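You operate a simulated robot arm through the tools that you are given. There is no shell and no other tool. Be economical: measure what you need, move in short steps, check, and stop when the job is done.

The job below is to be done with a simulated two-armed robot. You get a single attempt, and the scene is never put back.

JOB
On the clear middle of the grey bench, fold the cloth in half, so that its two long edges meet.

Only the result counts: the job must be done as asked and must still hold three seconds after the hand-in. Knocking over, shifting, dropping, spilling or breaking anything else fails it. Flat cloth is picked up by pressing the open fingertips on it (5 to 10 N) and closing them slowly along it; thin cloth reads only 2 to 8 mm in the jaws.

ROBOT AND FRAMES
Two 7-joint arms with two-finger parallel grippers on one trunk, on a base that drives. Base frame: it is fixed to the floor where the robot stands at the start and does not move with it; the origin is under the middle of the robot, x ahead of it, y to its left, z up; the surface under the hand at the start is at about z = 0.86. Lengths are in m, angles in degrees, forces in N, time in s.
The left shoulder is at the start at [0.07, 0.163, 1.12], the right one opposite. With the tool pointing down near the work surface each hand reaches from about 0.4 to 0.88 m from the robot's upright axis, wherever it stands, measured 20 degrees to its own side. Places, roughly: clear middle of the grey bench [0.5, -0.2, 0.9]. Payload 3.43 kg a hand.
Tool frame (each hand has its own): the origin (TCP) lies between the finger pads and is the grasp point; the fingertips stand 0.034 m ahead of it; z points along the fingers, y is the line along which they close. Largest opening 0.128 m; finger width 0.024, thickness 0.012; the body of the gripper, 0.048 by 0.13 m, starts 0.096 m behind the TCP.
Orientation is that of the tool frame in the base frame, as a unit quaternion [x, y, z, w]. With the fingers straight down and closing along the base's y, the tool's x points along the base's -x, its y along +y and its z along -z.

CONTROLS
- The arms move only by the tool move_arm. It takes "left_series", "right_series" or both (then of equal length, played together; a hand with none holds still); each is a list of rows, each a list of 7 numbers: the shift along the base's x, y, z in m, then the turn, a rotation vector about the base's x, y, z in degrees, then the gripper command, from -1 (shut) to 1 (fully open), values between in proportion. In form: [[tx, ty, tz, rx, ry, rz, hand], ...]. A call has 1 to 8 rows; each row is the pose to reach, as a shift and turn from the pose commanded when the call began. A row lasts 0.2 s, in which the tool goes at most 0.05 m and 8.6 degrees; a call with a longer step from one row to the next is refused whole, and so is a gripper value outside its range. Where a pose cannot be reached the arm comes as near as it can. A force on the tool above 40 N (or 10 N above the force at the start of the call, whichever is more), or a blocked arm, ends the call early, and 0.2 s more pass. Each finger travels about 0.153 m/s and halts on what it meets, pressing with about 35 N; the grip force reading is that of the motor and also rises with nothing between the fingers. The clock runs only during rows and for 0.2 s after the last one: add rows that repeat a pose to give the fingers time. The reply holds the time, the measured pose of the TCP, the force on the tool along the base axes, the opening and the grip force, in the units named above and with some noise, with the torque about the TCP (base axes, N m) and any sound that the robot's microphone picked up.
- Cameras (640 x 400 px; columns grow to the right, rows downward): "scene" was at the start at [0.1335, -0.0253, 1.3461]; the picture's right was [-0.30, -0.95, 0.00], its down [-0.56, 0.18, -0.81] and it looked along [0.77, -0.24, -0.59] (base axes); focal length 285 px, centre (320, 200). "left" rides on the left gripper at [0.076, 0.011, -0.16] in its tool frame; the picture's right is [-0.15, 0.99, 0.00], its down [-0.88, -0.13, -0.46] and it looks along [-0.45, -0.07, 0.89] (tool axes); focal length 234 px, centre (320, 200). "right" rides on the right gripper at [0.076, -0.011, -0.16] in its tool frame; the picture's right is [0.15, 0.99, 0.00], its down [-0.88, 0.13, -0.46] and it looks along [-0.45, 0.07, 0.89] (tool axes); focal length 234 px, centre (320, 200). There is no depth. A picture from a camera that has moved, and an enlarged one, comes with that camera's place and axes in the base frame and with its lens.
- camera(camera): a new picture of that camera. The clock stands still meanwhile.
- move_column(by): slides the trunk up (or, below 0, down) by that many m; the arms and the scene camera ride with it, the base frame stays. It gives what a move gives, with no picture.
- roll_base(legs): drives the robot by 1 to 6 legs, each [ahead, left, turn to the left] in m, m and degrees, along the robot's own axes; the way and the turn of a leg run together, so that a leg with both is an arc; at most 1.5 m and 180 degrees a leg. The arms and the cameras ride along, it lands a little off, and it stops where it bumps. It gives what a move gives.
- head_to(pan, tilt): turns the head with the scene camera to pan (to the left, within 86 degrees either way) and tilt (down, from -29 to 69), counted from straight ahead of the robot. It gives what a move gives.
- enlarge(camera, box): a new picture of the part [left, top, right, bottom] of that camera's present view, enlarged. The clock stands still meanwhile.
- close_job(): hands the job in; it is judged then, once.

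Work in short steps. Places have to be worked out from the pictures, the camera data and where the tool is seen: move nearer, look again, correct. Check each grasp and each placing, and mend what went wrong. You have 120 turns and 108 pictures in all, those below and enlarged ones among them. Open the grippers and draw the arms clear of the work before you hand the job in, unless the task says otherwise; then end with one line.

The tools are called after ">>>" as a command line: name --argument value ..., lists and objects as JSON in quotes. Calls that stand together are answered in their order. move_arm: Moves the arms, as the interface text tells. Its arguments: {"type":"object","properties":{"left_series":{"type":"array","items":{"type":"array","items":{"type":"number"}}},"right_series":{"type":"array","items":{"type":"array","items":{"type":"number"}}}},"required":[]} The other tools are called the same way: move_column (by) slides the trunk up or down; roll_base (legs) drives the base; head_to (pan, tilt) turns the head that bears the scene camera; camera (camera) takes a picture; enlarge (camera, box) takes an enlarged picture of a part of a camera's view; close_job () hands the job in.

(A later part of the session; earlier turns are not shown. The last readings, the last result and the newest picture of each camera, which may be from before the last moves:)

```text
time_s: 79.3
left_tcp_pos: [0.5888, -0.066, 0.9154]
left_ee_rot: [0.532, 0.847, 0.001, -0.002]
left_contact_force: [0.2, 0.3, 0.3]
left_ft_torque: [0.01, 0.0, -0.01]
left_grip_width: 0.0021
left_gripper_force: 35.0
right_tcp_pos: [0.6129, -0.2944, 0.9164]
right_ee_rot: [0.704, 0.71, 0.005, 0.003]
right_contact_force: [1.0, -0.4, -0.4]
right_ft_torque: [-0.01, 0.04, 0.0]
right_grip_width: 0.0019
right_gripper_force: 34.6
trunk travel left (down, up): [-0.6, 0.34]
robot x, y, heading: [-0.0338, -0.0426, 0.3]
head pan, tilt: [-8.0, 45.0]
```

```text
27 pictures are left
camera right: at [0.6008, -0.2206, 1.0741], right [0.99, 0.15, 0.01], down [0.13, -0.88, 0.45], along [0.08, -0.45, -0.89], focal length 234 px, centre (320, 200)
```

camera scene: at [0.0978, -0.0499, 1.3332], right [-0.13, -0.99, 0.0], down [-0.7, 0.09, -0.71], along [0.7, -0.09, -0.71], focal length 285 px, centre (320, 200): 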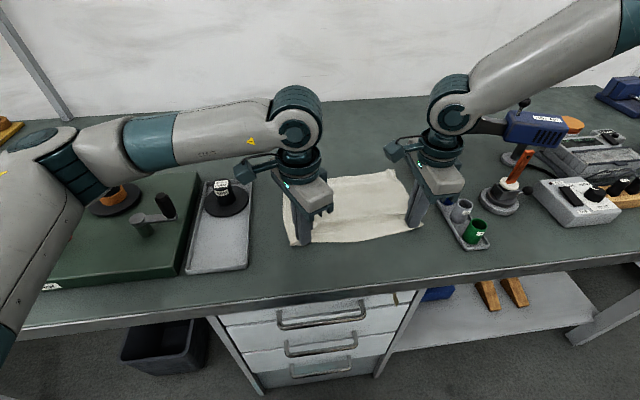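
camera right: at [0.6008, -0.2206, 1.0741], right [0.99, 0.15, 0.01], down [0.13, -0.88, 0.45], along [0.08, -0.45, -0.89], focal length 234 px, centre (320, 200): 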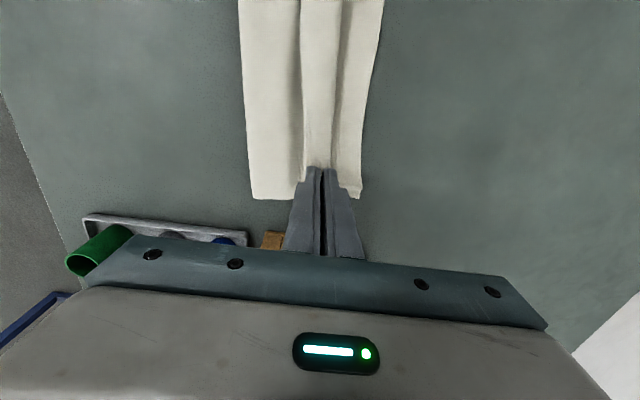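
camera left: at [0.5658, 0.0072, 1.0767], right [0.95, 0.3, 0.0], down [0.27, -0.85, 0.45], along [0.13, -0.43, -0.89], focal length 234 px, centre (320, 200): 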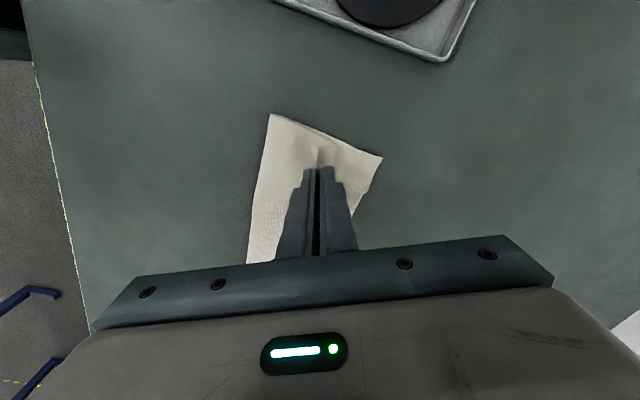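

Much better: the bottom layer is 0.108 (left) and 0.110 (right) wide, ideal 0.113. I'll slide the last 4 cm with the base, then lower.

>>> roll_base --legs '[[0.043, 0, 0]]'

>>> camera --camera "left"

>>> camera --camera "right"

```text
time_s: 80.2
left_tcp_pos: [0.6277, -0.0637, 0.9158]
left_ee_rot: [0.531, 0.848, 0.0, -0.001]
left_contact_force: [0.8, -0.6, -0.6]
left_ft_torque: [-0.01, 0.0, -0.01]
left_grip_width: 0.002
left_gripper_force: 34.6
right_tcp_pos: [0.6532, -0.295, 0.9159]
right_ee_rot: [0.704, 0.71, 0.006, 0.004]
right_contact_force: [0.6, 0.4, -0.2]
right_ft_torque: [-0.02, 0.02, 0.01]
right_grip_width: 0.0015
right_gripper_force: 34.7
trunk travel left (down, up): [-0.6, 0.34]
robot x, y, heading: [0.0086, -0.0405, 0.3]
head pan, tilt: [-8.0, 45.0]
```

```text
26 pictures are left
camera left: at [0.6061, 0.0081, 1.0777], right [0.95, 0.3, 0.0], down [0.27, -0.85, 0.45], along [0.13, -0.43, -0.89], focal length 234 px, centre (320, 200)
```

left: 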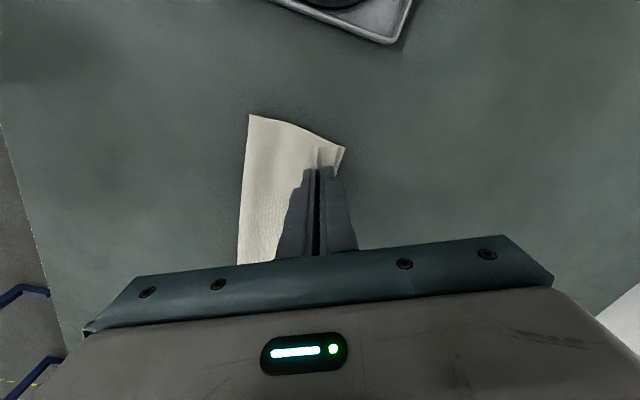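

```text
25 pictures are left
camera right: at [0.6409, -0.2198, 1.0752], right [0.99, 0.15, 0.01], down [0.13, -0.88, 0.45], along [0.08, -0.45, -0.89], focal length 234 px, centre (320, 200)
```

right: 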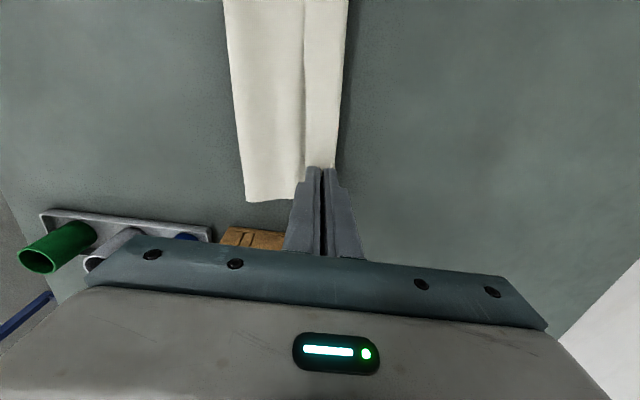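

The edges look neatly stacked. I'll lower both onto the table and release.

>>> move_arm --left_series '[[0.003, 0, -0.005, 0, 0, 0, -1], [0.005, 0, -0.01, 0, 0, 0, -1], [0.006, 0, -0.014, 0, 0, 0, -1], [0.006, 0, -0.014, 0, 0, 0, -0.9], [0.006, 0, -0.014, 0, 0, 0, -0.8], [0.006, 0, -0.014, 0, 0, 0, -0.75]]' --right_series '[[0, 0, -0.005, 0, 0, 0, -1], [0, 0, -0.01, 0, 0, 0, -1], [0, 0, -0.014, 0, 0, 0, -1], [0, 0, -0.014, 0, 0, 0, -0.9], [0, 0, -0.014, 0, 0, 0, -0.8], [0, 0, -0.014, 0, 0, 0, -0.75]]'

>>> camera --camera "left"

>>> camera --camera "right"

```text
time_s: 81.6
left_tcp_pos: [0.6365, -0.0657, 0.9029]
left_ee_rot: [0.532, 0.847, 0.0, -0.001]
left_contact_force: [-0.3, 0.2, -0.2]
left_ft_torque: [-0.01, 0.01, -0.02]
left_grip_width: 0.016
left_gripper_force: 0.1
right_tcp_pos: [0.653, -0.2941, 0.9029]
right_ee_rot: [0.703, 0.711, 0.007, 0.004]
right_contact_force: [-0.5, -0.5, 0.6]
right_ft_torque: [-0.01, -0.01, 0.02]
right_grip_width: 0.0158
right_gripper_force: 0.1
trunk travel left (down, up): [-0.6, 0.34]
robot x, y, heading: [0.0051, -0.0412, 0.4]
head pan, tilt: [-8.0, 45.0]
```

```text
24 pictures are left
camera left: at [0.613, 0.0077, 1.0639], right [0.95, 0.3, 0.0], down [0.27, -0.85, 0.45], along [0.13, -0.43, -0.89], focal length 234 px, centre (320, 200)
```

left: 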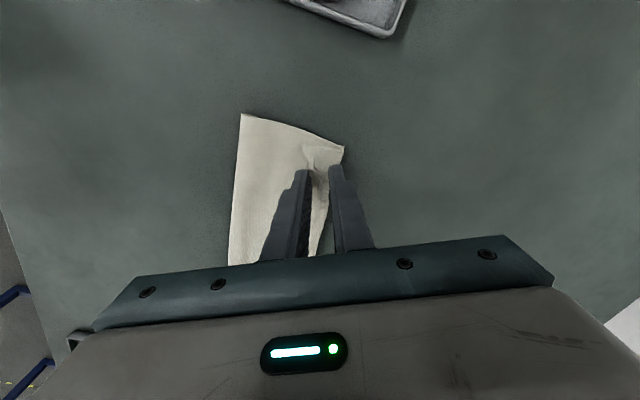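

```text
23 pictures are left
camera right: at [0.6409, -0.2195, 1.061], right [0.99, 0.15, 0.01], down [0.13, -0.88, 0.45], along [0.08, -0.45, -0.89], focal length 234 px, centre (320, 200)
```

right: 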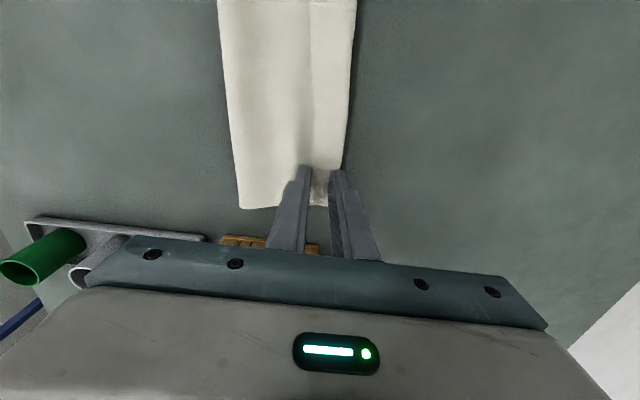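

Released cleanly. I'll raise both hands straight up, well clear, and inspect the result.

>>> move_arm --left_series '[[0, 0, 0.015, 0, 0, 0, -0.75], [0, 0, 0.04, 0, 0, 0, -0.7], [0, 0, 0.075, 0, 0, 0, -0.6], [0, 0, 0.11, 0, 0, 0, -0.5], [0, 0, 0.14, 0, 0, 0, -0.5], [0, 0.03, 0.16, 0, 0, 0, -0.5]]' --right_series '[[0, 0, 0.015, 0, 0, 0, -0.75], [0, 0, 0.04, 0, 0, 0, -0.7], [0, 0, 0.075, 0, 0, 0, -0.6], [0, 0, 0.11, 0, 0, 0, -0.5], [0, 0, 0.14, 0, 0, 0, -0.5], [0, 0, 0.17, 0, 0, 0, -0.5]]'

>>> enlarge --camera "scene" --box '[240, 140, 440, 265]'

>>> camera --camera "left"

>>> camera --camera "right"

```text
time_s: 83.0
left_tcp_pos: [0.6285, -0.0352, 1.0634]
left_ee_rot: [0.529, 0.848, -0.001, -0.001]
left_contact_force: [-0.2, 0.4, -0.4]
left_ft_torque: [-0.02, -0.03, -0.02]
left_grip_width: 0.032
left_gripper_force: 0.1
left hand out of reach, approached as far as the arm can: row 5, 6
right_tcp_pos: [0.6537, -0.2968, 1.0746]
right_ee_rot: [0.704, 0.71, 0.005, 0.005]
right_contact_force: [-0.6, 0.4, 0.8]
right_ft_torque: [-0.01, -0.04, 0.01]
right_grip_width: 0.0323
right_gripper_force: 0.2
trunk travel left (down, up): [-0.6, 0.34]
robot x, y, heading: [0.0095, -0.0385, 0.5]
head pan, tilt: [-8.0, 45.0]
```

```text
3.20 times, centred on (340, 202) of scene
camera zoom: at [0.1377, -0.0474, 1.3334], right [-0.13, -0.99, 0.0], down [-0.7, 0.09, -0.71], along [0.7, -0.09, -0.71], focal length 911 px, centre (256, 192)
```

zoom: 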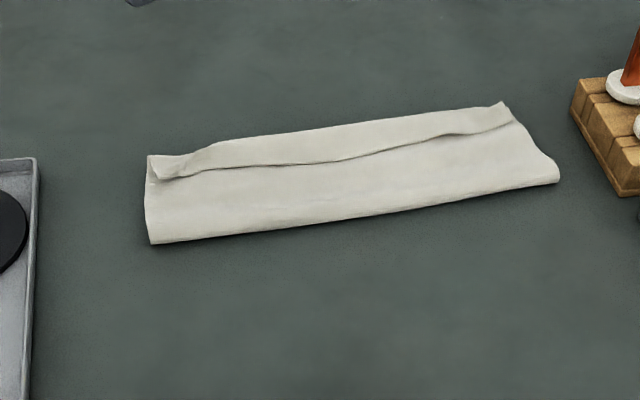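

```text
21 pictures are left
camera left: at [0.6061, 0.0397, 1.2235], right [0.95, 0.3, 0.0], down [0.27, -0.85, 0.46], along [0.14, -0.43, -0.89], focal length 234 px, centre (320, 200)
```

left: 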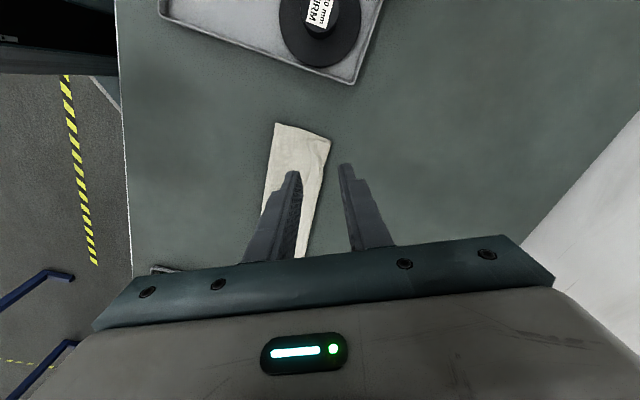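

```text
20 pictures are left
camera right: at [0.6405, -0.2207, 1.2335], right [0.99, 0.16, 0.01], down [0.13, -0.88, 0.46], along [0.08, -0.45, -0.89], focal length 234 px, centre (320, 200)
```

right: 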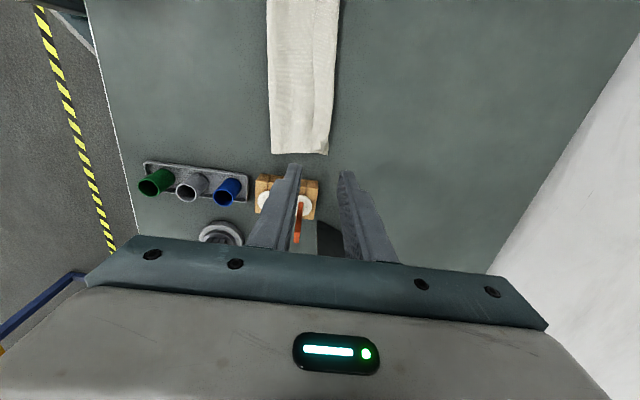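

The edge turned back again: the held edge forms a loop ahead of the fingers, and the fold rolls. A better way is to hold the flap straight and inclined, then drop it closed from there. I'll yaw the hands back and re-grip the free edge (x ≈ 0.63–0.65).

>>> move_arm --left_series '[[0, -0.005, 0, 0, 0, 8, -0.6], [0, -0.01, 0, 0, 0, 16, -0.6], [0.002, -0.016, 0, 0, 0, 24, -0.6], [0.004, -0.022, 0, 0, 0, 32, -0.6], [0.006, -0.028, 0, 0, 0, 40, -0.6], [0.008, -0.034, 0, 0, 0, 48, -0.6], [0.01, -0.04, 0, 0, 0, 56, -0.6], [0.011, -0.045, 0, 0, 0, 64, -0.6]]' --right_series '[[0, 0.002, 0, 0, 0, 8, -0.6], [0, 0.004, 0, 0, 0, 16, -0.6], [0, 0.006, 0, 0, 0, 24, -0.6], [0, 0.008, 0, 0, 0, 32, -0.6], [0, 0.01, 0, 0, 0, 40, -0.6], [0, 0.012, 0, 0, 0, 48, -0.6], [0, 0.014, 0, 0, 0, 56, -0.6], [0, 0.017, 0, 0, 0, 64, -0.6]]'

>>> move_arm --left_series '[[0, 0, -0.02, 0, 0, 0, -0.6], [0, 0, -0.05, 0, 0, 0, -0.6], [0, 0, -0.08, 0, 0, 0, -0.6], [0, 0, -0.11, 0, 0, 0, -0.6], [0, 0, -0.135, 0, 0, 0, -0.6]]' --right_series '[[0, 0, -0.02, 0, 0, 8, -0.6], [0.002, 0, -0.05, 0, 0, 16, -0.6], [0.004, 0, -0.08, 0, 0, 24, -0.6], [0.006, 0, -0.12, 0, 0, 26, -0.6], [0.006, 0, -0.145, 0, 0, 26, -0.6]]'

>>> camera --camera "left"

>>> camera --camera "right"

```text
time_s: 84.8
left_tcp_pos: [0.6399, -0.0804, 1.0618]
left_ee_rot: [0.001, 1.0, -0.001, -0.001]
left_contact_force: [-0.2, -0.3, 0.6]
left_ft_torque: [0.0, -0.02, 0.05]
left_grip_width: 0.026
left_gripper_force: 0.1
right_tcp_pos: [0.6545, -0.2771, 1.0728]
right_ee_rot: [0.22, 0.975, 0.007, 0.0]
right_contact_force: [0.7, -0.2, 0.3]
right_ft_torque: [0.03, 0.01, 0.0]
right_grip_width: 0.0258
right_gripper_force: 0.0
trunk travel left (down, up): [-0.6, 0.34]
robot x, y, heading: [0.0068, -0.0391, 0.6]
head pan, tilt: [-8.0, 45.0]
```

```text
time_s: 86.0
left_tcp_pos: [0.6424, -0.0801, 0.9266]
left_ee_rot: [0.002, 1.0, -0.001, -0.002]
left_contact_force: [-0.1, 0.8, -1.0]
left_ft_torque: [-0.04, 0.04, 0.02]
left_grip_width: 0.0254
left_gripper_force: 0.2
right_tcp_pos: [0.661, -0.2797, 0.9277]
right_ee_rot: [-0.004, 1.0, 0.007, -0.002]
right_contact_force: [-0.3, -0.7, 0.1]
right_ft_torque: [0.01, 0.01, -0.02]
right_grip_width: 0.0256
right_gripper_force: 0.0
trunk travel left (down, up): [-0.6, 0.34]
robot x, y, heading: [0.0112, -0.0422, 0.4]
head pan, tilt: [-8.0, 45.0]
```

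```text
19 pictures are left
camera left: at [0.5676, -0.0687, 1.0876], right [0.15, 0.99, 0.0], down [0.88, -0.13, 0.45], along [0.45, -0.07, -0.89], focal length 234 px, centre (320, 200)
```

left: 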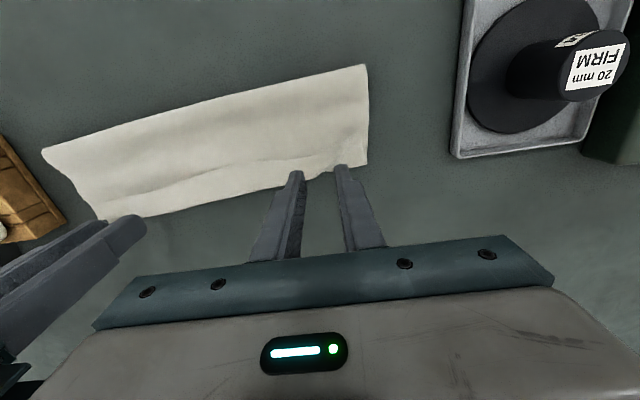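

```text
18 pictures are left
camera right: at [0.588, -0.2936, 1.0862], right [-0.16, 0.99, 0.01], down [0.88, 0.13, 0.45], along [0.45, 0.08, -0.89], focal length 234 px, centre (320, 200)
```

right: 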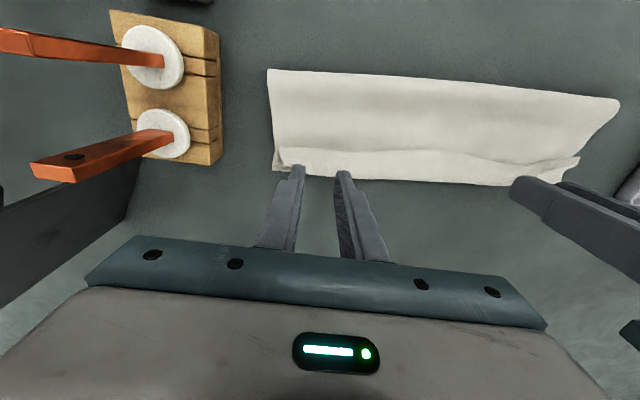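

The strips sit right under both jaws. I'll lower lightly and close slowly.

>>> move_arm --left_series '[[0, 0, -0.012, 0, 0, 0, -0.6], [0, 0, -0.022, 0, 0, 0, -0.6], [0, 0, -0.027, 0, 0, 0, -0.6], [0, 0, -0.029, 0, 0, 0, -0.6]]' --right_series '[[0, 0, -0.012, 0, 0, 0, -0.6], [0, 0, -0.022, 0, 0, 0, -0.6], [0, 0, -0.027, 0, 0, 0, -0.6], [0, 0, -0.03, 0, 0, 0, -0.6]]'

```text
time_s: 87.0
left_tcp_pos: [0.6397, -0.0812, 0.8991]
left_ee_rot: [0.002, 1.0, 0.0, -0.001]
left_contact_force: [0.6, 0.7, 0.8]
left_ft_torque: [-0.04, -0.02, -0.01]
left_grip_width: 0.0255
left_gripper_force: 0.1
right_tcp_pos: [0.66, -0.2789, 0.8979]
right_ee_rot: [-0.004, 1.0, 0.006, -0.002]
right_contact_force: [0.6, 0.1, 1.2]
right_ft_torque: [0.0, -0.01, 0.02]
right_grip_width: 0.0254
right_gripper_force: 0.0
trunk travel left (down, up): [-0.6, 0.34]
robot x, y, heading: [0.0093, -0.0385, 0.3]
head pan, tilt: [-8.0, 45.0]
```

>>> move_arm --left_series '[[0, 0, -0.001, 0, 0, 0, -0.6], [0, 0, -0.0015, 0, 0, 0, -0.65], [0, 0, -0.002, 0, 0, 0, -0.71], [0, 0, -0.002, 0, 0, 0, -0.77], [0, 0, -0.002, 0, 0, 0, -0.83], [0, 0, -0.002, 0, 0, 0, -0.9], [0, 0, -0.002, 0, 0, 0, -0.96], [0, 0, -0.002, 0, 0, 0, -1]]' --right_series '[[0, 0, -0.001, 0, 0, 0, -0.6], [0, 0, -0.0015, 0, 0, 0, -0.65], [0, 0, -0.002, 0, 0, 0, -0.71], [0, 0, -0.002, 0, 0, 0, -0.77], [0, 0, -0.002, 0, 0, 0, -0.83], [0, 0, -0.002, 0, 0, 0, -0.9], [0, 0, -0.002, 0, 0, 0, -0.96], [0, 0, -0.002, 0, 0, 0, -1]]'

```text
time_s: 88.8
left_tcp_pos: [0.6396, -0.0809, 0.898]
left_ee_rot: [0.002, 1.0, 0.0, 0.0]
left_contact_force: [1.0, -1.9, 5.0]
left_ft_torque: [-0.08, 0.03, 0.06]
left_grip_width: 0.0009
left_gripper_force: 35.0
right_tcp_pos: [0.6581, -0.2784, 0.8972]
right_ee_rot: [-0.004, 1.0, 0.007, -0.001]
right_contact_force: [1.5, 2.4, 12.3]
right_ft_torque: [0.04, 0.04, -0.02]
right_grip_width: 0.0018
right_gripper_force: 35.2
trunk travel left (down, up): [-0.6, 0.34]
robot x, y, heading: [0.0068, -0.0415, 0.4]
head pan, tilt: [-8.0, 45.0]
```

The right holds 1.8 mm; the left reads only 0.9 mm. I'll lift both gently, moving toward the robot, and check.

>>> move_arm --left_series '[[-0.002, 0, 0.015, 0, 0, 0, -1], [-0.008, 0, 0.03, 0, 0, 0, -1], [-0.02, 0, 0.045, 0, 0, 0, -1], [-0.035, 0, 0.055, 0, 0, 0, -1]]' --right_series '[[-0.002, 0, 0.015, 0, 0, 0, -1], [-0.008, 0, 0.03, 0, 0, 0, -1], [-0.02, 0, 0.045, 0, 0, 0, -1], [-0.035, 0, 0.055, 0, 0, 0, -1]]'

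>>> camera --camera "left"

```text
time_s: 89.8
left_tcp_pos: [0.6037, -0.0795, 0.9509]
left_ee_rot: [0.002, 1.0, -0.001, -0.001]
left_contact_force: [0.2, -3.4, 0.1]
left_ft_torque: [-0.07, -0.04, 0.04]
left_grip_width: 0.0009
left_gripper_force: 35.1
right_tcp_pos: [0.6239, -0.2789, 0.9521]
right_ee_rot: [-0.005, 1.0, 0.007, -0.001]
right_contact_force: [0.0, 2.5, -0.7]
right_ft_torque: [0.06, 0.0, -0.02]
right_grip_width: 0.0019
right_gripper_force: 35.2
trunk travel left (down, up): [-0.6, 0.34]
robot x, y, heading: [0.0059, -0.0373, 0.6]
head pan, tilt: [-8.0, 45.0]
```

```text
17 pictures are left
camera left: at [0.5286, -0.0683, 1.1125], right [0.15, 0.99, 0.0], down [0.88, -0.13, 0.46], along [0.45, -0.07, -0.89], focal length 234 px, centre (320, 200)
```

left: 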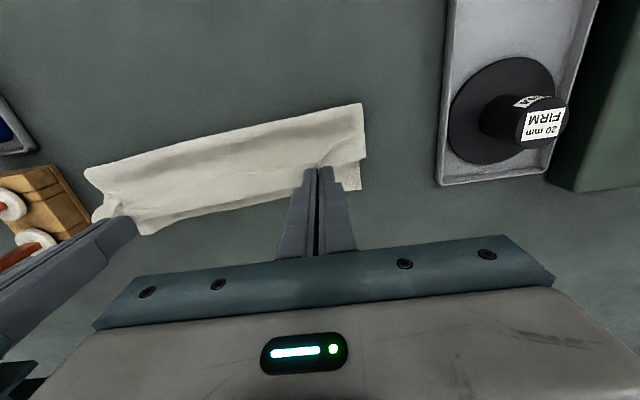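

Both hold. I'll move back toward the robot and down so the fold re-lays, then swing the edge up and over on a taut arc.

>>> move_arm --left_series '[[-0.025, 0, 0.012, 0, 0, 0, -1], [-0.05, 0, 0.016, 0, 0, 0, -1], [-0.075, 0, 0.008, 0, 0, 0, -1], [-0.095, 0, -0.01, 0, 0, 0, -1], [-0.115, 0, -0.028, 0, 0, 0, -1], [-0.125, 0, -0.038, 0, 0, 0, -1], [-0.125, 0, -0.038, 0, 0, 0, -1]]' --right_series '[[-0.025, 0, 0.012, 0, 0, 0, -1], [-0.05, 0, 0.016, 0, 0, 0, -1], [-0.075, 0, 0.008, 0, 0, 0, -1], [-0.095, 0, -0.01, 0, 0, 0, -1], [-0.115, 0, -0.028, 0, 0, 0, -1], [-0.125, 0, -0.038, 0, 0, 0, -1], [-0.125, 0, -0.038, 0, 0, 0, -1]]'

>>> camera --camera "scene"

```text
time_s: 91.4
left_tcp_pos: [0.4798, -0.0808, 0.9135]
left_ee_rot: [0.001, 1.0, -0.002, -0.001]
left_contact_force: [0.7, -1.4, 0.1]
left_ft_torque: [-0.04, -0.01, -0.01]
left_grip_width: 0.0008
left_gripper_force: 35.0
right_tcp_pos: [0.4998, -0.2781, 0.9133]
right_ee_rot: [-0.005, 1.0, 0.007, -0.002]
right_contact_force: [-0.7, 1.9, -0.2]
right_ft_torque: [0.04, 0.02, -0.03]
right_grip_width: 0.0018
right_gripper_force: 35.5
trunk travel left (down, up): [-0.6, 0.34]
robot x, y, heading: [0.0072, -0.0419, 0.6]
head pan, tilt: [-8.0, 45.0]
```

```text
16 pictures are left
camera scene: at [0.1391, -0.0495, 1.3333], right [-0.13, -0.99, 0.0], down [-0.7, 0.09, -0.71], along [0.7, -0.09, -0.71], focal length 285 px, centre (320, 200)
```

scene: 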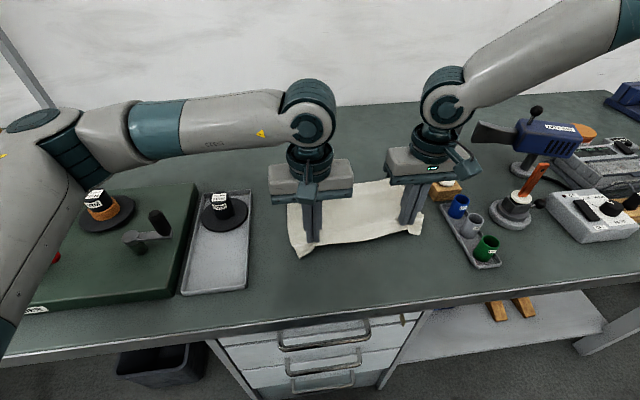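

The cloth is nearly flat again with the near edge in hand. I'll pull it 4 cm further to take out slack, then swing over.

>>> move_arm --left_series '[[-0.01, 0, -0.003, 0, 0, 0, -1], [-0.02, 0, -0.005, 0, 0, 0, -1], [-0.03, 0, -0.005, 0, 0, 0, -1], [-0.04, 0, -0.005, 0, 0, 0, -1], [-0.04, 0, -0.005, 0, 0, 0, -1]]' --right_series '[[-0.01, 0, -0.003, 0, 0, 0, -1], [-0.02, 0, -0.005, 0, 0, 0, -1], [-0.03, 0, -0.005, 0, 0, 0, -1], [-0.04, 0, -0.005, 0, 0, 0, -1], [-0.04, 0, -0.005, 0, 0, 0, -1]]'

>>> move_arm --left_series '[[0.005, 0, 0.022, 0, 0, 0, -1], [0.017, 0, 0.045, 0, 0, 0, -1], [0.035, 0, 0.063, 0, 0, 0, -1], [0.058, 0, 0.076, 0, 0, 0, -1], [0.083, 0, 0.083, 0, 0, 0, -1], [0.108, 0, 0.082, 0, 0, 0, -1]]' --right_series '[[0.005, 0, 0.022, 0, 0, 0, -1], [0.017, 0, 0.045, 0, 0, 0, -1], [0.035, 0, 0.063, 0, 0, 0, -1], [0.058, 0, 0.076, 0, 0, 0, -1], [0.083, 0, 0.083, 0, 0, 0, -1], [0.108, 0, 0.082, 0, 0, 0, -1]]'

>>> camera --camera "left"

>>> camera --camera "right"

```text
time_s: 92.6
left_tcp_pos: [0.4399, -0.0819, 0.9079]
left_ee_rot: [0.002, 1.0, -0.001, -0.002]
left_contact_force: [1.2, -2.3, -0.3]
left_ft_torque: [-0.09, 0.01, 0.03]
left_grip_width: 0.0007
left_gripper_force: 34.8
right_tcp_pos: [0.4578, -0.2789, 0.908]
right_ee_rot: [-0.004, 1.0, 0.006, -0.001]
right_contact_force: [-1.6, 2.3, -0.9]
right_ft_torque: [0.1, 0.02, 0.0]
right_grip_width: 0.0019
right_gripper_force: 35.2
trunk travel left (down, up): [-0.6, 0.34]
robot x, y, heading: [0.0092, -0.0375, 0.4]
head pan, tilt: [-8.0, 45.0]
```

```text
time_s: 94.0
left_tcp_pos: [0.5496, -0.0813, 0.9894]
left_ee_rot: [0.002, 1.0, -0.001, -0.002]
left_contact_force: [0.8, -1.5, -0.6]
left_ft_torque: [-0.05, 0.0, 0.02]
left_grip_width: 0.0008
left_gripper_force: 35.4
right_tcp_pos: [0.5695, -0.2782, 0.9913]
right_ee_rot: [-0.005, 1.0, 0.007, -0.002]
right_contact_force: [-0.6, 2.3, 0.6]
right_ft_torque: [0.06, 0.02, -0.04]
right_grip_width: 0.0018
right_gripper_force: 34.6
trunk travel left (down, up): [-0.6, 0.34]
robot x, y, heading: [0.0084, -0.0398, 0.5]
head pan, tilt: [-8.0, 45.0]
```

```text
15 pictures are left
camera left: at [0.4744, -0.0687, 1.1511], right [0.15, 0.99, 0.0], down [0.88, -0.13, 0.45], along [0.45, -0.07, -0.89], focal length 234 px, centre (320, 200)
```

left: 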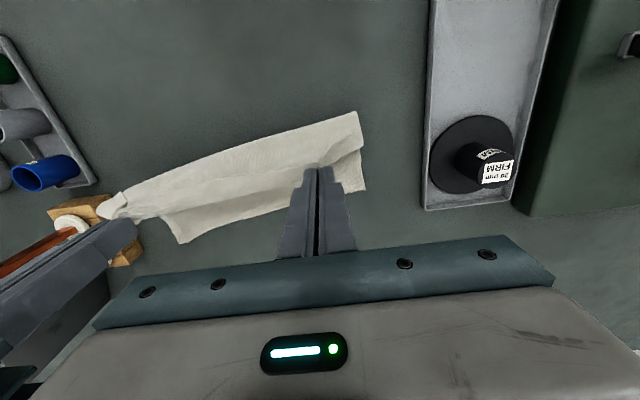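

```text
14 pictures are left
camera right: at [0.4964, -0.2917, 1.1501], right [-0.15, 0.99, 0.01], down [0.88, 0.13, 0.45], along [0.45, 0.08, -0.89], focal length 234 px, centre (320, 200)
```

right: 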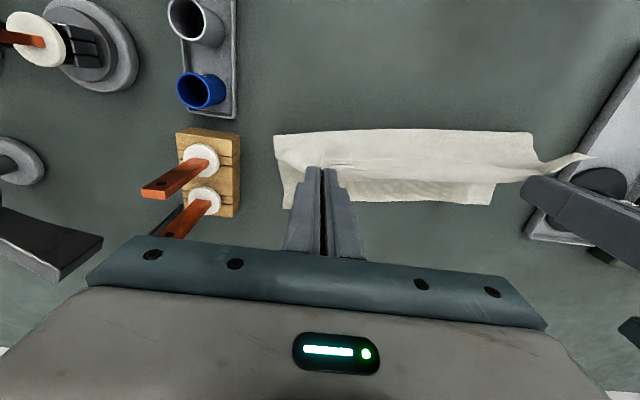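

The cloth is slightly rotated: its far edge is at 0.614 (left) and 0.657 (right). The fold should therefore be at 0.501 and 0.544, with the right hand about 4.3 cm further than the left. I'll swing back to re-lay it, then swing over parallel to that edge.

>>> move_arm --left_series '[[-0.03, 0, 0, 0, 0, 0, -1], [-0.06, 0, -0.006, 0, 0, 0, -1], [-0.09, 0, -0.018, 0, 0, 0, -1], [-0.115, 0, -0.032, 0, 0, 0, -1], [-0.1236, 0, -0.037, 0, 0, 0, -1], [-0.1236, 0, -0.037, 0, 0, 0, -1]]' --right_series '[[-0.025, 0, 0, 0, 0, 0, -1], [-0.05, 0, -0.006, 0, 0, 0, -1], [-0.075, 0, -0.018, 0, 0, 0, -1], [-0.095, 0, -0.032, 0, 0, 0, -1], [-0.1005, 0, -0.038, 0, 0, 0, -1], [-0.1005, 0, -0.038, 0, 0, 0, -1]]'

>>> move_arm --left_series '[[0.011, 0, 0.015, 0, 0, 0, -1], [0.029, 0, 0.027, 0, 0, 0, -1], [0.052, 0, 0.035, 0, 0, 0, -1], [0.075, 0, 0.039, 0, 0, 0, -1], [0.099, 0, 0.036, 0, 0, 0, -1], [0.122, 0, 0.027, 0, 0, 0, -1]]' --right_series '[[0.011, 0, 0.015, 0, 0, 0, -1], [0.029, 0, 0.027, 0, 0, 0, -1], [0.052, 0, 0.035, 0, 0, 0, -1], [0.075, 0, 0.039, 0, 0, 0, -1], [0.099, 0, 0.036, 0, 0, 0, -1], [0.122, 0, 0.027, 0, 0, 0, -1]]'

>>> camera --camera "left"

>>> camera --camera "right"

```text
time_s: 95.4
left_tcp_pos: [0.4247, -0.0808, 0.9538]
left_ee_rot: [0.001, 1.0, -0.001, -0.002]
left_contact_force: [1.2, -4.4, -0.4]
left_ft_torque: [-0.15, -0.05, 0.09]
left_grip_width: 0.0007
left_gripper_force: 34.9
right_tcp_pos: [0.4676, -0.2769, 0.9524]
right_ee_rot: [-0.004, 1.0, 0.007, -0.002]
right_contact_force: [-1.4, 4.2, 0.1]
right_ft_torque: [0.18, 0.01, -0.03]
right_grip_width: 0.0017
right_gripper_force: 35.0
trunk travel left (down, up): [-0.6, 0.34]
robot x, y, heading: [0.0082, -0.0407, 0.3]
head pan, tilt: [-8.0, 45.0]
```

```text
time_s: 96.8
left_tcp_pos: [0.549, -0.0803, 0.9816]
left_ee_rot: [0.003, 1.0, -0.001, -0.002]
left_contact_force: [1.8, -8.7, 0.4]
left_ft_torque: [-0.31, -0.03, 0.13]
left_grip_width: 0.0005
left_gripper_force: 34.7
right_tcp_pos: [0.5917, -0.2779, 0.979]
right_ee_rot: [-0.005, 1.0, 0.007, -0.002]
right_contact_force: [-2.3, 8.5, -0.9]
right_ft_torque: [0.3, 0.1, -0.1]
right_grip_width: 0.0019
right_gripper_force: 35.1
trunk travel left (down, up): [-0.6, 0.34]
robot x, y, heading: [0.0065, -0.0381, 0.5]
head pan, tilt: [-8.0, 45.0]
```

```text
13 pictures are left
camera left: at [0.4731, -0.0673, 1.1422], right [0.15, 0.99, 0.0], down [0.88, -0.13, 0.45], along [0.45, -0.07, -0.89], focal length 234 px, centre (320, 200)
```

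left: 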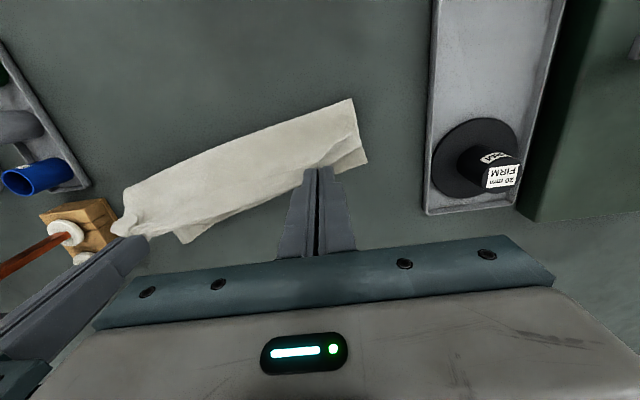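

```text
12 pictures are left
camera right: at [0.5177, -0.2925, 1.1374], right [-0.16, 0.99, 0.02], down [0.88, 0.13, 0.45], along [0.45, 0.08, -0.89], focal length 234 px, centre (320, 200)
```

right: 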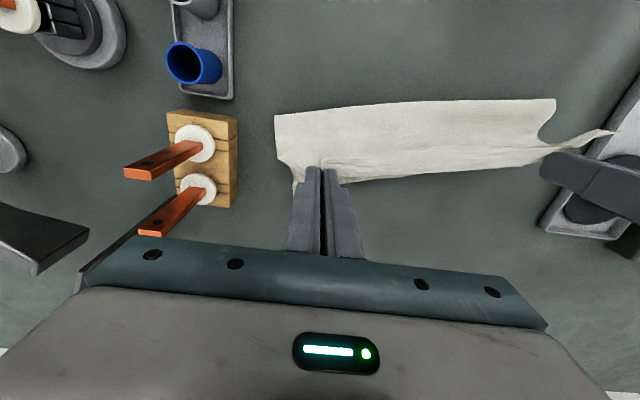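

The left far corner has been dragged in (0.57), so I won't drop it like this. I'll lay the near edge back flat toward the robot, release, and start over from a flat cloth. The next fold will go from the far side, using tilted fingers and an inclined release.

>>> move_arm --left_series '[[-0.02, 0, 0.005, 0, 0, 0, -1], [-0.045, 0, 0, 0, 0, 0, -1], [-0.07, 0, -0.015, 0, 0, 0, -1], [-0.09, 0, -0.04, 0, 0, 0, -1], [-0.1, 0, -0.065, 0, 0, 0, -1], [-0.104, 0, -0.079, 0, 0, 0, -1], [-0.104, 0, -0.079, 0, 0, 0, -0.8], [-0.104, 0, -0.079, 0, 0, 0, -0.6]]' --right_series '[[-0.03, 0, 0.005, 0, 0, 0, -1], [-0.065, 0, 0, 0, 0, 0, -1], [-0.1, 0, -0.013, 0, 0, 0, -1], [-0.125, 0, -0.038, 0, 0, 0, -1], [-0.138, 0, -0.063, 0, 0, 0, -1], [-0.1417, 0, -0.077, 0, 0, 0, -1], [-0.1417, 0, -0.077, 0, 0, 0, -0.8], [-0.1417, 0, -0.077, 0, 0, 0, -0.6]]'

>>> move_arm --left_series '[[0, 0, 0.03, 0, 0, 0, -0.6], [0, 0, 0.07, 0, 0, 0, -0.6], [0, 0.03, 0.11, 0, 0, 0, -0.6], [0, 0.07, 0.15, 0, 0, 0, -0.6], [0, 0.1, 0.16, 0, 0, 0, -0.6]]' --right_series '[[0, 0, 0.03, 0, 0, 0, -0.6], [0, 0, 0.07, 0, 0, 0, -0.6], [0, 0, 0.11, 0, 0, 0, -0.6], [0, -0.03, 0.15, 0, 0, 0, -0.6], [0, -0.06, 0.17, 0, 0, 0, -0.6]]'

>>> enlarge --camera "scene" --box '[230, 140, 460, 280]'

```text
time_s: 98.6
left_tcp_pos: [0.4426, -0.0796, 0.9026]
left_ee_rot: [0.001, 1.0, -0.001, 0.0]
left_contact_force: [0.8, -0.3, 0.6]
left_ft_torque: [-0.01, 0.01, 0.03]
left_grip_width: 0.0255
left_gripper_force: 0.0
right_tcp_pos: [0.4472, -0.2785, 0.9006]
right_ee_rot: [-0.005, 1.0, 0.008, -0.001]
right_contact_force: [0.6, 0.2, -0.2]
right_ft_torque: [0.0, -0.02, 0.01]
right_grip_width: 0.0257
right_gripper_force: 0.0
trunk travel left (down, up): [-0.6, 0.34]
robot x, y, heading: [0.0099, -0.0373, 0.7]
head pan, tilt: [-8.0, 45.0]
```

```text
refused: row 4 steps farther than a row can; nothing moved
```

```text
2.78 times, centred on (345, 210) of scene
camera zoom: at [0.1391, -0.0496, 1.3332], right [-0.13, -0.99, 0.0], down [-0.7, 0.09, -0.71], along [0.7, -0.09, -0.71], focal length 792 px, centre (250, 172)
```

zoom: 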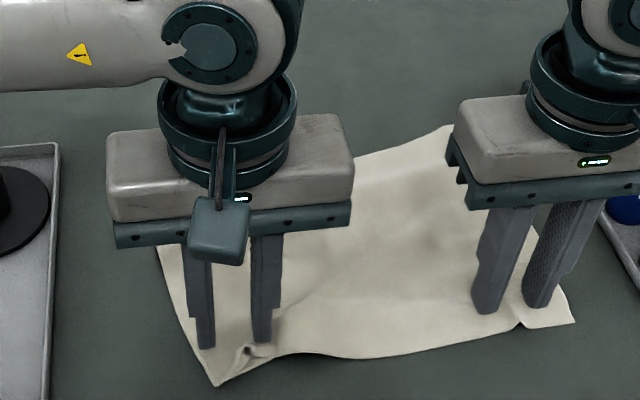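

The hands are still low. I'll raise them straight up, clear the view in smaller steps, and look at the cloth.

>>> move_arm --left_series '[[0, 0, 0.03, 0, 0, 0, -0.6], [0, 0, 0.07, 0, 0, 0, -0.6], [0, 0, 0.11, 0, 0, 0, -0.6], [0, 0.02, 0.15, 0, 0, 0, -0.6], [0, 0.06, 0.17, 0, 0, 0, -0.6], [0, 0.1, 0.17, 0, 0, 0, -0.6], [0, 0.13, 0.17, 0, 0, 0, -0.6]]' --right_series '[[0, 0, 0.03, 0, 0, 0, -0.6], [0, 0, 0.07, 0, 0, 0, -0.6], [0, 0, 0.11, 0, 0, 0, -0.6], [0, 0, 0.15, 0, 0, 0, -0.6], [0, 0, 0.19, 0, 0, 0, -0.6], [0, -0.03, 0.22, 0, 0, 0, -0.6], [0, -0.06, 0.23, 0, 0, 0, -0.6]]'

>>> enlarge --camera "scene" --box '[230, 140, 460, 280]'

```text
time_s: 100.2
left_tcp_pos: [0.4439, 0.0476, 1.0704]
left_ee_rot: [0.002, 1.0, -0.001, -0.001]
left_contact_force: [0.5, 0.1, -0.5]
left_ft_torque: [0.02, -0.02, 0.01]
left_grip_width: 0.0254
left_gripper_force: 0.1
right_tcp_pos: [0.4468, -0.3363, 1.1315]
right_ee_rot: [-0.005, 1.0, 0.007, -0.002]
right_contact_force: [-0.6, 0.0, 0.4]
right_ft_torque: [-0.01, -0.02, 0.02]
right_grip_width: 0.0254
right_gripper_force: 0.0
trunk travel left (down, up): [-0.6, 0.34]
robot x, y, heading: [0.007, -0.0409, 0.4]
head pan, tilt: [-8.0, 45.0]
```

```text
2.78 times, centred on (345, 210) of scene
camera zoom: at [0.1383, -0.0492, 1.3334], right [-0.13, -0.99, 0.0], down [-0.7, 0.09, -0.71], along [0.7, -0.09, -0.71], focal length 792 px, centre (250, 172)
```

zoom: 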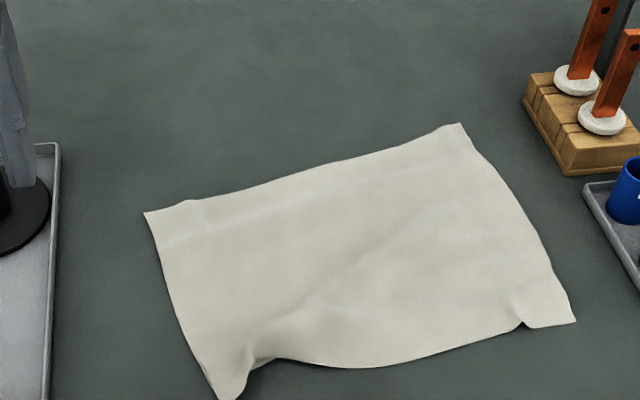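

The cloth is flat but turned about 14°: far corners at about (0.569,−0.02) and (0.640,−0.303). I'll go above the far edge and grip it near those corners.

>>> move_arm --left_series '[[0.02, -0.02, 0, 0, 0, 0, -0.55], [0.045, -0.045, 0, 0, 0, 0, -0.55], [0.07, -0.07, -0.01, 0, 0, 0, -0.55], [0.095, -0.09, -0.03, 0, 0, 0, -0.55], [0.115, -0.105, -0.06, 0, 0, 0, -0.55], [0.124, -0.115, -0.09, 0, 0, 0, -0.55], [0.124, -0.115, -0.125, 0, 0, 0, -0.55], [0.124, -0.115, -0.15, 0, 0, 0, -0.55]]' --right_series '[[0.025, 0.01, 0, 0, 0, 0, -0.55], [0.055, 0.025, 0, 0, 0, 0, -0.55], [0.09, 0.04, -0.01, 0, 0, 0, -0.55], [0.125, 0.055, -0.035, 0, 0, 0, -0.55], [0.155, 0.062, -0.07, 0, 0, 0, -0.55], [0.173, 0.064, -0.11, 0, 0, 0, -0.55], [0.173, 0.064, -0.155, 0, 0, 0, -0.55], [0.173, 0.064, -0.205, 0, 0, 0, -0.55]]'

```text
time_s: 102.0
left_tcp_pos: [0.5703, -0.0656, 0.9193]
left_ee_rot: [0.002, 1.0, 0.0, -0.001]
left_contact_force: [0.0, 0.3, 1.1]
left_ft_torque: [0.04, 0.04, -0.01]
left_grip_width: 0.0286
left_gripper_force: 0.0
right_tcp_pos: [0.6178, -0.2741, 0.9255]
right_ee_rot: [-0.004, 1.0, 0.008, -0.002]
right_contact_force: [0.9, -0.1, -0.1]
right_ft_torque: [-0.01, 0.01, -0.02]
right_grip_width: 0.0287
right_gripper_force: 0.0
trunk travel left (down, up): [-0.6, 0.34]
robot x, y, heading: [0.0074, -0.0374, 0.5]
head pan, tilt: [-8.0, 45.0]
```

One check of the jaw placement before pressing.

>>> camera --camera "left"

```text
9 pictures are left
camera left: at [0.495, -0.0534, 1.0805], right [0.15, 0.99, 0.0], down [0.88, -0.13, 0.45], along [0.45, -0.07, -0.89], focal length 234 px, centre (320, 200)
```

left: 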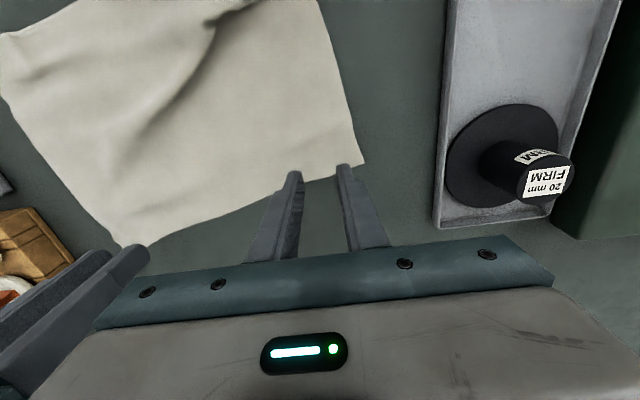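

Left is good; the right needs about 6 mm toward the robot. Pressing down now.

>>> move_arm --left_series '[[0, 0, -0.01, 0, 0, 0, -0.55], [0, 0, -0.018, 0, 0, 0, -0.55], [0, 0, -0.023, 0, 0, 0, -0.55], [0, 0, -0.026, 0, 0, 0, -0.55]]' --right_series '[[-0.006, 0, -0.012, 0, 0, 0, -0.55], [-0.006, 0, -0.022, 0, 0, 0, -0.55], [-0.006, 0, -0.029, 0, 0, 0, -0.55], [-0.006, 0, -0.032, 0, 0, 0, -0.55]]'

```text
time_s: 103.0
left_tcp_pos: [0.5652, -0.0652, 0.8958]
left_ee_rot: [0.001, 1.0, 0.0, -0.001]
left_contact_force: [-0.2, -0.2, 2.0]
left_ft_torque: [0.02, -0.01, -0.01]
left_grip_width: 0.0286
left_gripper_force: 0.2
right_tcp_pos: [0.6145, -0.2726, 0.8948]
right_ee_rot: [-0.004, 1.0, 0.007, -0.001]
right_contact_force: [0.5, -1.1, 9.3]
right_ft_torque: [-0.23, -0.02, -0.02]
right_grip_width: 0.029
right_gripper_force: 0.2
trunk travel left (down, up): [-0.6, 0.34]
robot x, y, heading: [0.0103, -0.0385, 0.4]
head pan, tilt: [-8.0, 45.0]
```

Contact is made (2 N and 9 N). I'll close slowly while adding a little pressure.

>>> move_arm --left_series '[[0.002, 0, -0.002, 0, 0, 0, -0.57], [0.002, 0, -0.003, 0, 0, 0, -0.63], [0.002, 0, -0.003, 0, 0, 0, -0.69], [0.002, 0, -0.003, 0, 0, 0, -0.75], [0.002, 0, -0.003, 0, 0, 0, -0.82], [0.002, 0, -0.003, 0, 0, 0, -0.89], [0.002, 0, -0.003, 0, 0, 0, -0.95], [0.002, 0, -0.003, 0, 0, 0, -1]]' --right_series '[[0, 0, -0.0005, 0, 0, 0, -0.57], [0, 0, -0.001, 0, 0, 0, -0.63], [0, 0, -0.0015, 0, 0, 0, -0.69], [0, 0, -0.0015, 0, 0, 0, -0.75], [0, 0, -0.0015, 0, 0, 0, -0.82], [0, 0, -0.0015, 0, 0, 0, -0.89], [0, 0, -0.0015, 0, 0, 0, -0.95], [0, 0, -0.0015, 0, 0, 0, -1]]'

```text
time_s: 104.8
left_tcp_pos: [0.5679, -0.0663, 0.8956]
left_ee_rot: [0.002, 1.0, -0.003, 0.002]
left_contact_force: [5.4, -11.2, 33.5]
left_ft_torque: [-0.25, -0.17, 0.05]
left_grip_width: 0.0022
left_gripper_force: 34.9
right_tcp_pos: [0.6114, -0.273, 0.8952]
right_ee_rot: [-0.004, 1.0, 0.008, 0.0]
right_contact_force: [-2.9, 12.0, 14.9]
right_ft_torque: [0.29, 0.04, 0.0]
right_grip_width: 0.0024
right_gripper_force: 35.3
trunk travel left (down, up): [-0.6, 0.34]
robot x, y, heading: [0.0075, -0.0416, 0.3]
head pan, tilt: [-8.0, 45.0]
```

Both grips are good. I'll pull the far edge out low to straighten and flatten the cloth.

>>> move_arm --left_series '[[0, 0, 0.006, 0, 0, 0, -1], [0.015, 0, 0.012, 0, 0, 0, -1], [0.032, 0, 0.012, 0, 0, 0, -1], [0.05, 0, 0.012, 0, 0, 0, -1], [0.066, 0, 0.012, 0, 0, 0, -1], [0.079, 0, 0.012, 0, 0, 0, -1], [0.079, 0, 0.012, 0, 0, 0, -1]]' --right_series '[[0, 0.002, 0.006, 0, 0, 0, -1], [0.008, 0.002, 0.012, 0, 0, 0, -1], [0.018, 0.002, 0.012, 0, 0, 0, -1], [0.028, 0, 0.012, 0, 0, 0, -1], [0.037, 0, 0.012, 0, 0, 0, -1], [0.044, 0, 0.012, 0, 0, 0, -1], [0.044, 0, 0.012, 0, 0, 0, -1]]'

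>>> enlarge --camera "scene" --box '[230, 140, 460, 280]'

```text
time_s: 106.4
left_tcp_pos: [0.6463, -0.0654, 0.9034]
left_ee_rot: [0.002, 1.0, -0.001, 0.0]
left_contact_force: [1.0, -7.3, 0.7]
left_ft_torque: [-0.23, -0.07, 0.02]
left_grip_width: 0.0019
left_gripper_force: 35.2
right_tcp_pos: [0.6586, -0.2746, 0.9067]
right_ee_rot: [-0.004, 1.0, 0.007, -0.002]
right_contact_force: [-1.3, 5.8, 0.0]
right_ft_torque: [0.22, 0.0, 0.0]
right_grip_width: 0.0022
right_gripper_force: 35.5
trunk travel left (down, up): [-0.6, 0.34]
robot x, y, heading: [0.0057, -0.0453, 0.4]
head pan, tilt: [-8.0, 45.0]
```

```text
2.78 times, centred on (345, 210) of scene
camera zoom: at [0.1387, -0.0494, 1.3333], right [-0.13, -0.99, 0.0], down [-0.7, 0.09, -0.71], along [0.7, -0.09, -0.71], focal length 792 px, centre (250, 172)
```

zoom: 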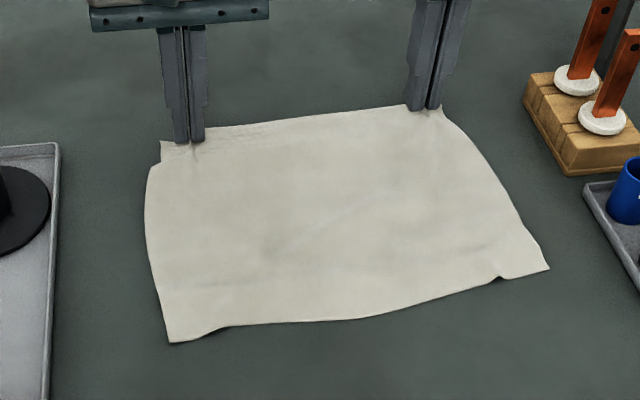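

It's flat and nearly square now: near edge 0.446 (left) and 0.47 (right), far edge about 0.655 and 0.668. I'll lift the far edge, then bring it over using the base so the flap stays straight.

>>> move_arm --left_series '[[0, 0, 0.022, 0, 0, 0, -1], [-0.008, 0, 0.045, 0, 0, 0, -1], [-0.02, 0, 0.065, 0, 0, 0, -1], [-0.032, 0, 0.075, 0, 0, 0, -1]]' --right_series '[[0.002, 0, 0.022, 0, 0, 0, -1], [-0.002, 0, 0.045, 0, 0, 0, -1], [-0.012, 0, 0.063, 0, 0, 0, -1], [-0.023, 0, 0.073, 0, 0, 0, -1]]'

>>> roll_base --legs '[[-0.1, 0, 0]]'

>>> move_arm --left_series '[[-0.0127, 0, 0.0037, 0, -8, 0, -1], [-0.0254, 0, 0.0027, 0, -16, 0, -1], [-0.0358, 0, -0.003, 0, -24, 0, -1], [-0.045, 0, -0.011, 0, -32, 0, -1], [-0.053, 0, -0.022, 0, -40, 0, -1], [-0.06, 0, -0.034, 0, -48, 0, -1]]' --right_series '[[-0.0127, 0, 0.0037, 0, -8, 0, -1], [-0.0254, 0, 0.0027, 0, -16, 0, -1], [-0.0358, 0, -0.003, 0, -24, 0, -1], [-0.045, 0, -0.011, 0, -32, 0, -1], [-0.053, 0, -0.022, 0, -40, 0, -1], [-0.06, 0, -0.034, 0, -48, 0, -1]]'

>>> camera --camera "right"

```text
time_s: 107.4
left_tcp_pos: [0.6156, -0.0647, 0.9795]
left_ee_rot: [0.001, 1.0, -0.002, 0.0]
left_contact_force: [1.0, -7.6, 0.0]
left_ft_torque: [-0.26, -0.06, 0.04]
left_grip_width: 0.002
left_gripper_force: 34.3
right_tcp_pos: [0.6358, -0.2736, 0.981]
right_ee_rot: [-0.005, 1.0, 0.007, -0.002]
right_contact_force: [-1.4, 7.2, 0.0]
right_ft_torque: [0.26, 0.02, 0.01]
right_grip_width: 0.0024
right_gripper_force: 35.0
trunk travel left (down, up): [-0.6, 0.34]
robot x, y, heading: [0.007, -0.04, 0.3]
head pan, tilt: [-8.0, 45.0]
```

```text
time_s: 108.6
left_tcp_pos: [0.5132, -0.0667, 0.9799]
left_ee_rot: [0.003, 1.0, -0.001, -0.001]
left_contact_force: [1.3, -8.1, -0.3]
left_ft_torque: [-0.22, -0.06, 0.02]
left_grip_width: 0.0017
left_gripper_force: 35.0
right_tcp_pos: [0.5356, -0.2755, 0.9796]
right_ee_rot: [-0.003, 1.0, 0.008, -0.002]
right_contact_force: [-0.6, 7.4, 0.9]
right_ft_torque: [0.24, 0.04, 0.01]
right_grip_width: 0.0018
right_gripper_force: 34.8
trunk travel left (down, up): [-0.6, 0.34]
robot x, y, heading: [-0.0922, -0.0401, 0.6]
head pan, tilt: [-8.0, 45.0]
```

```text
time_s: 110.0
left_tcp_pos: [0.4539, -0.0683, 0.9451]
left_ee_rot: [0.002, 0.913, 0.0, 0.407]
left_contact_force: [0.5, -7.5, 0.6]
left_ft_torque: [-0.18, -0.03, -0.09]
left_grip_width: 0.0019
left_gripper_force: 34.9
right_tcp_pos: [0.4748, -0.2759, 0.9464]
right_ee_rot: [-0.005, 0.914, 0.006, 0.405]
right_contact_force: [-1.4, 6.9, -0.1]
right_ft_torque: [0.16, 0.05, 0.21]
right_grip_width: 0.0023
right_gripper_force: 35.1
trunk travel left (down, up): [-0.6, 0.34]
robot x, y, heading: [-0.0906, -0.0403, 0.2]
head pan, tilt: [-8.0, 45.0]
```

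```text
7 pictures are left
camera right: at [0.3072, -0.2905, 0.9952], right [-0.11, 0.99, -0.1], down [0.25, 0.13, 0.96], along [0.96, 0.08, -0.26], focal length 234 px, centre (320, 200)
```

right: 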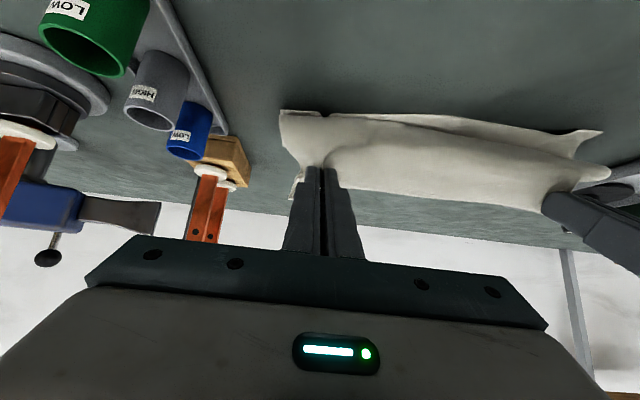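

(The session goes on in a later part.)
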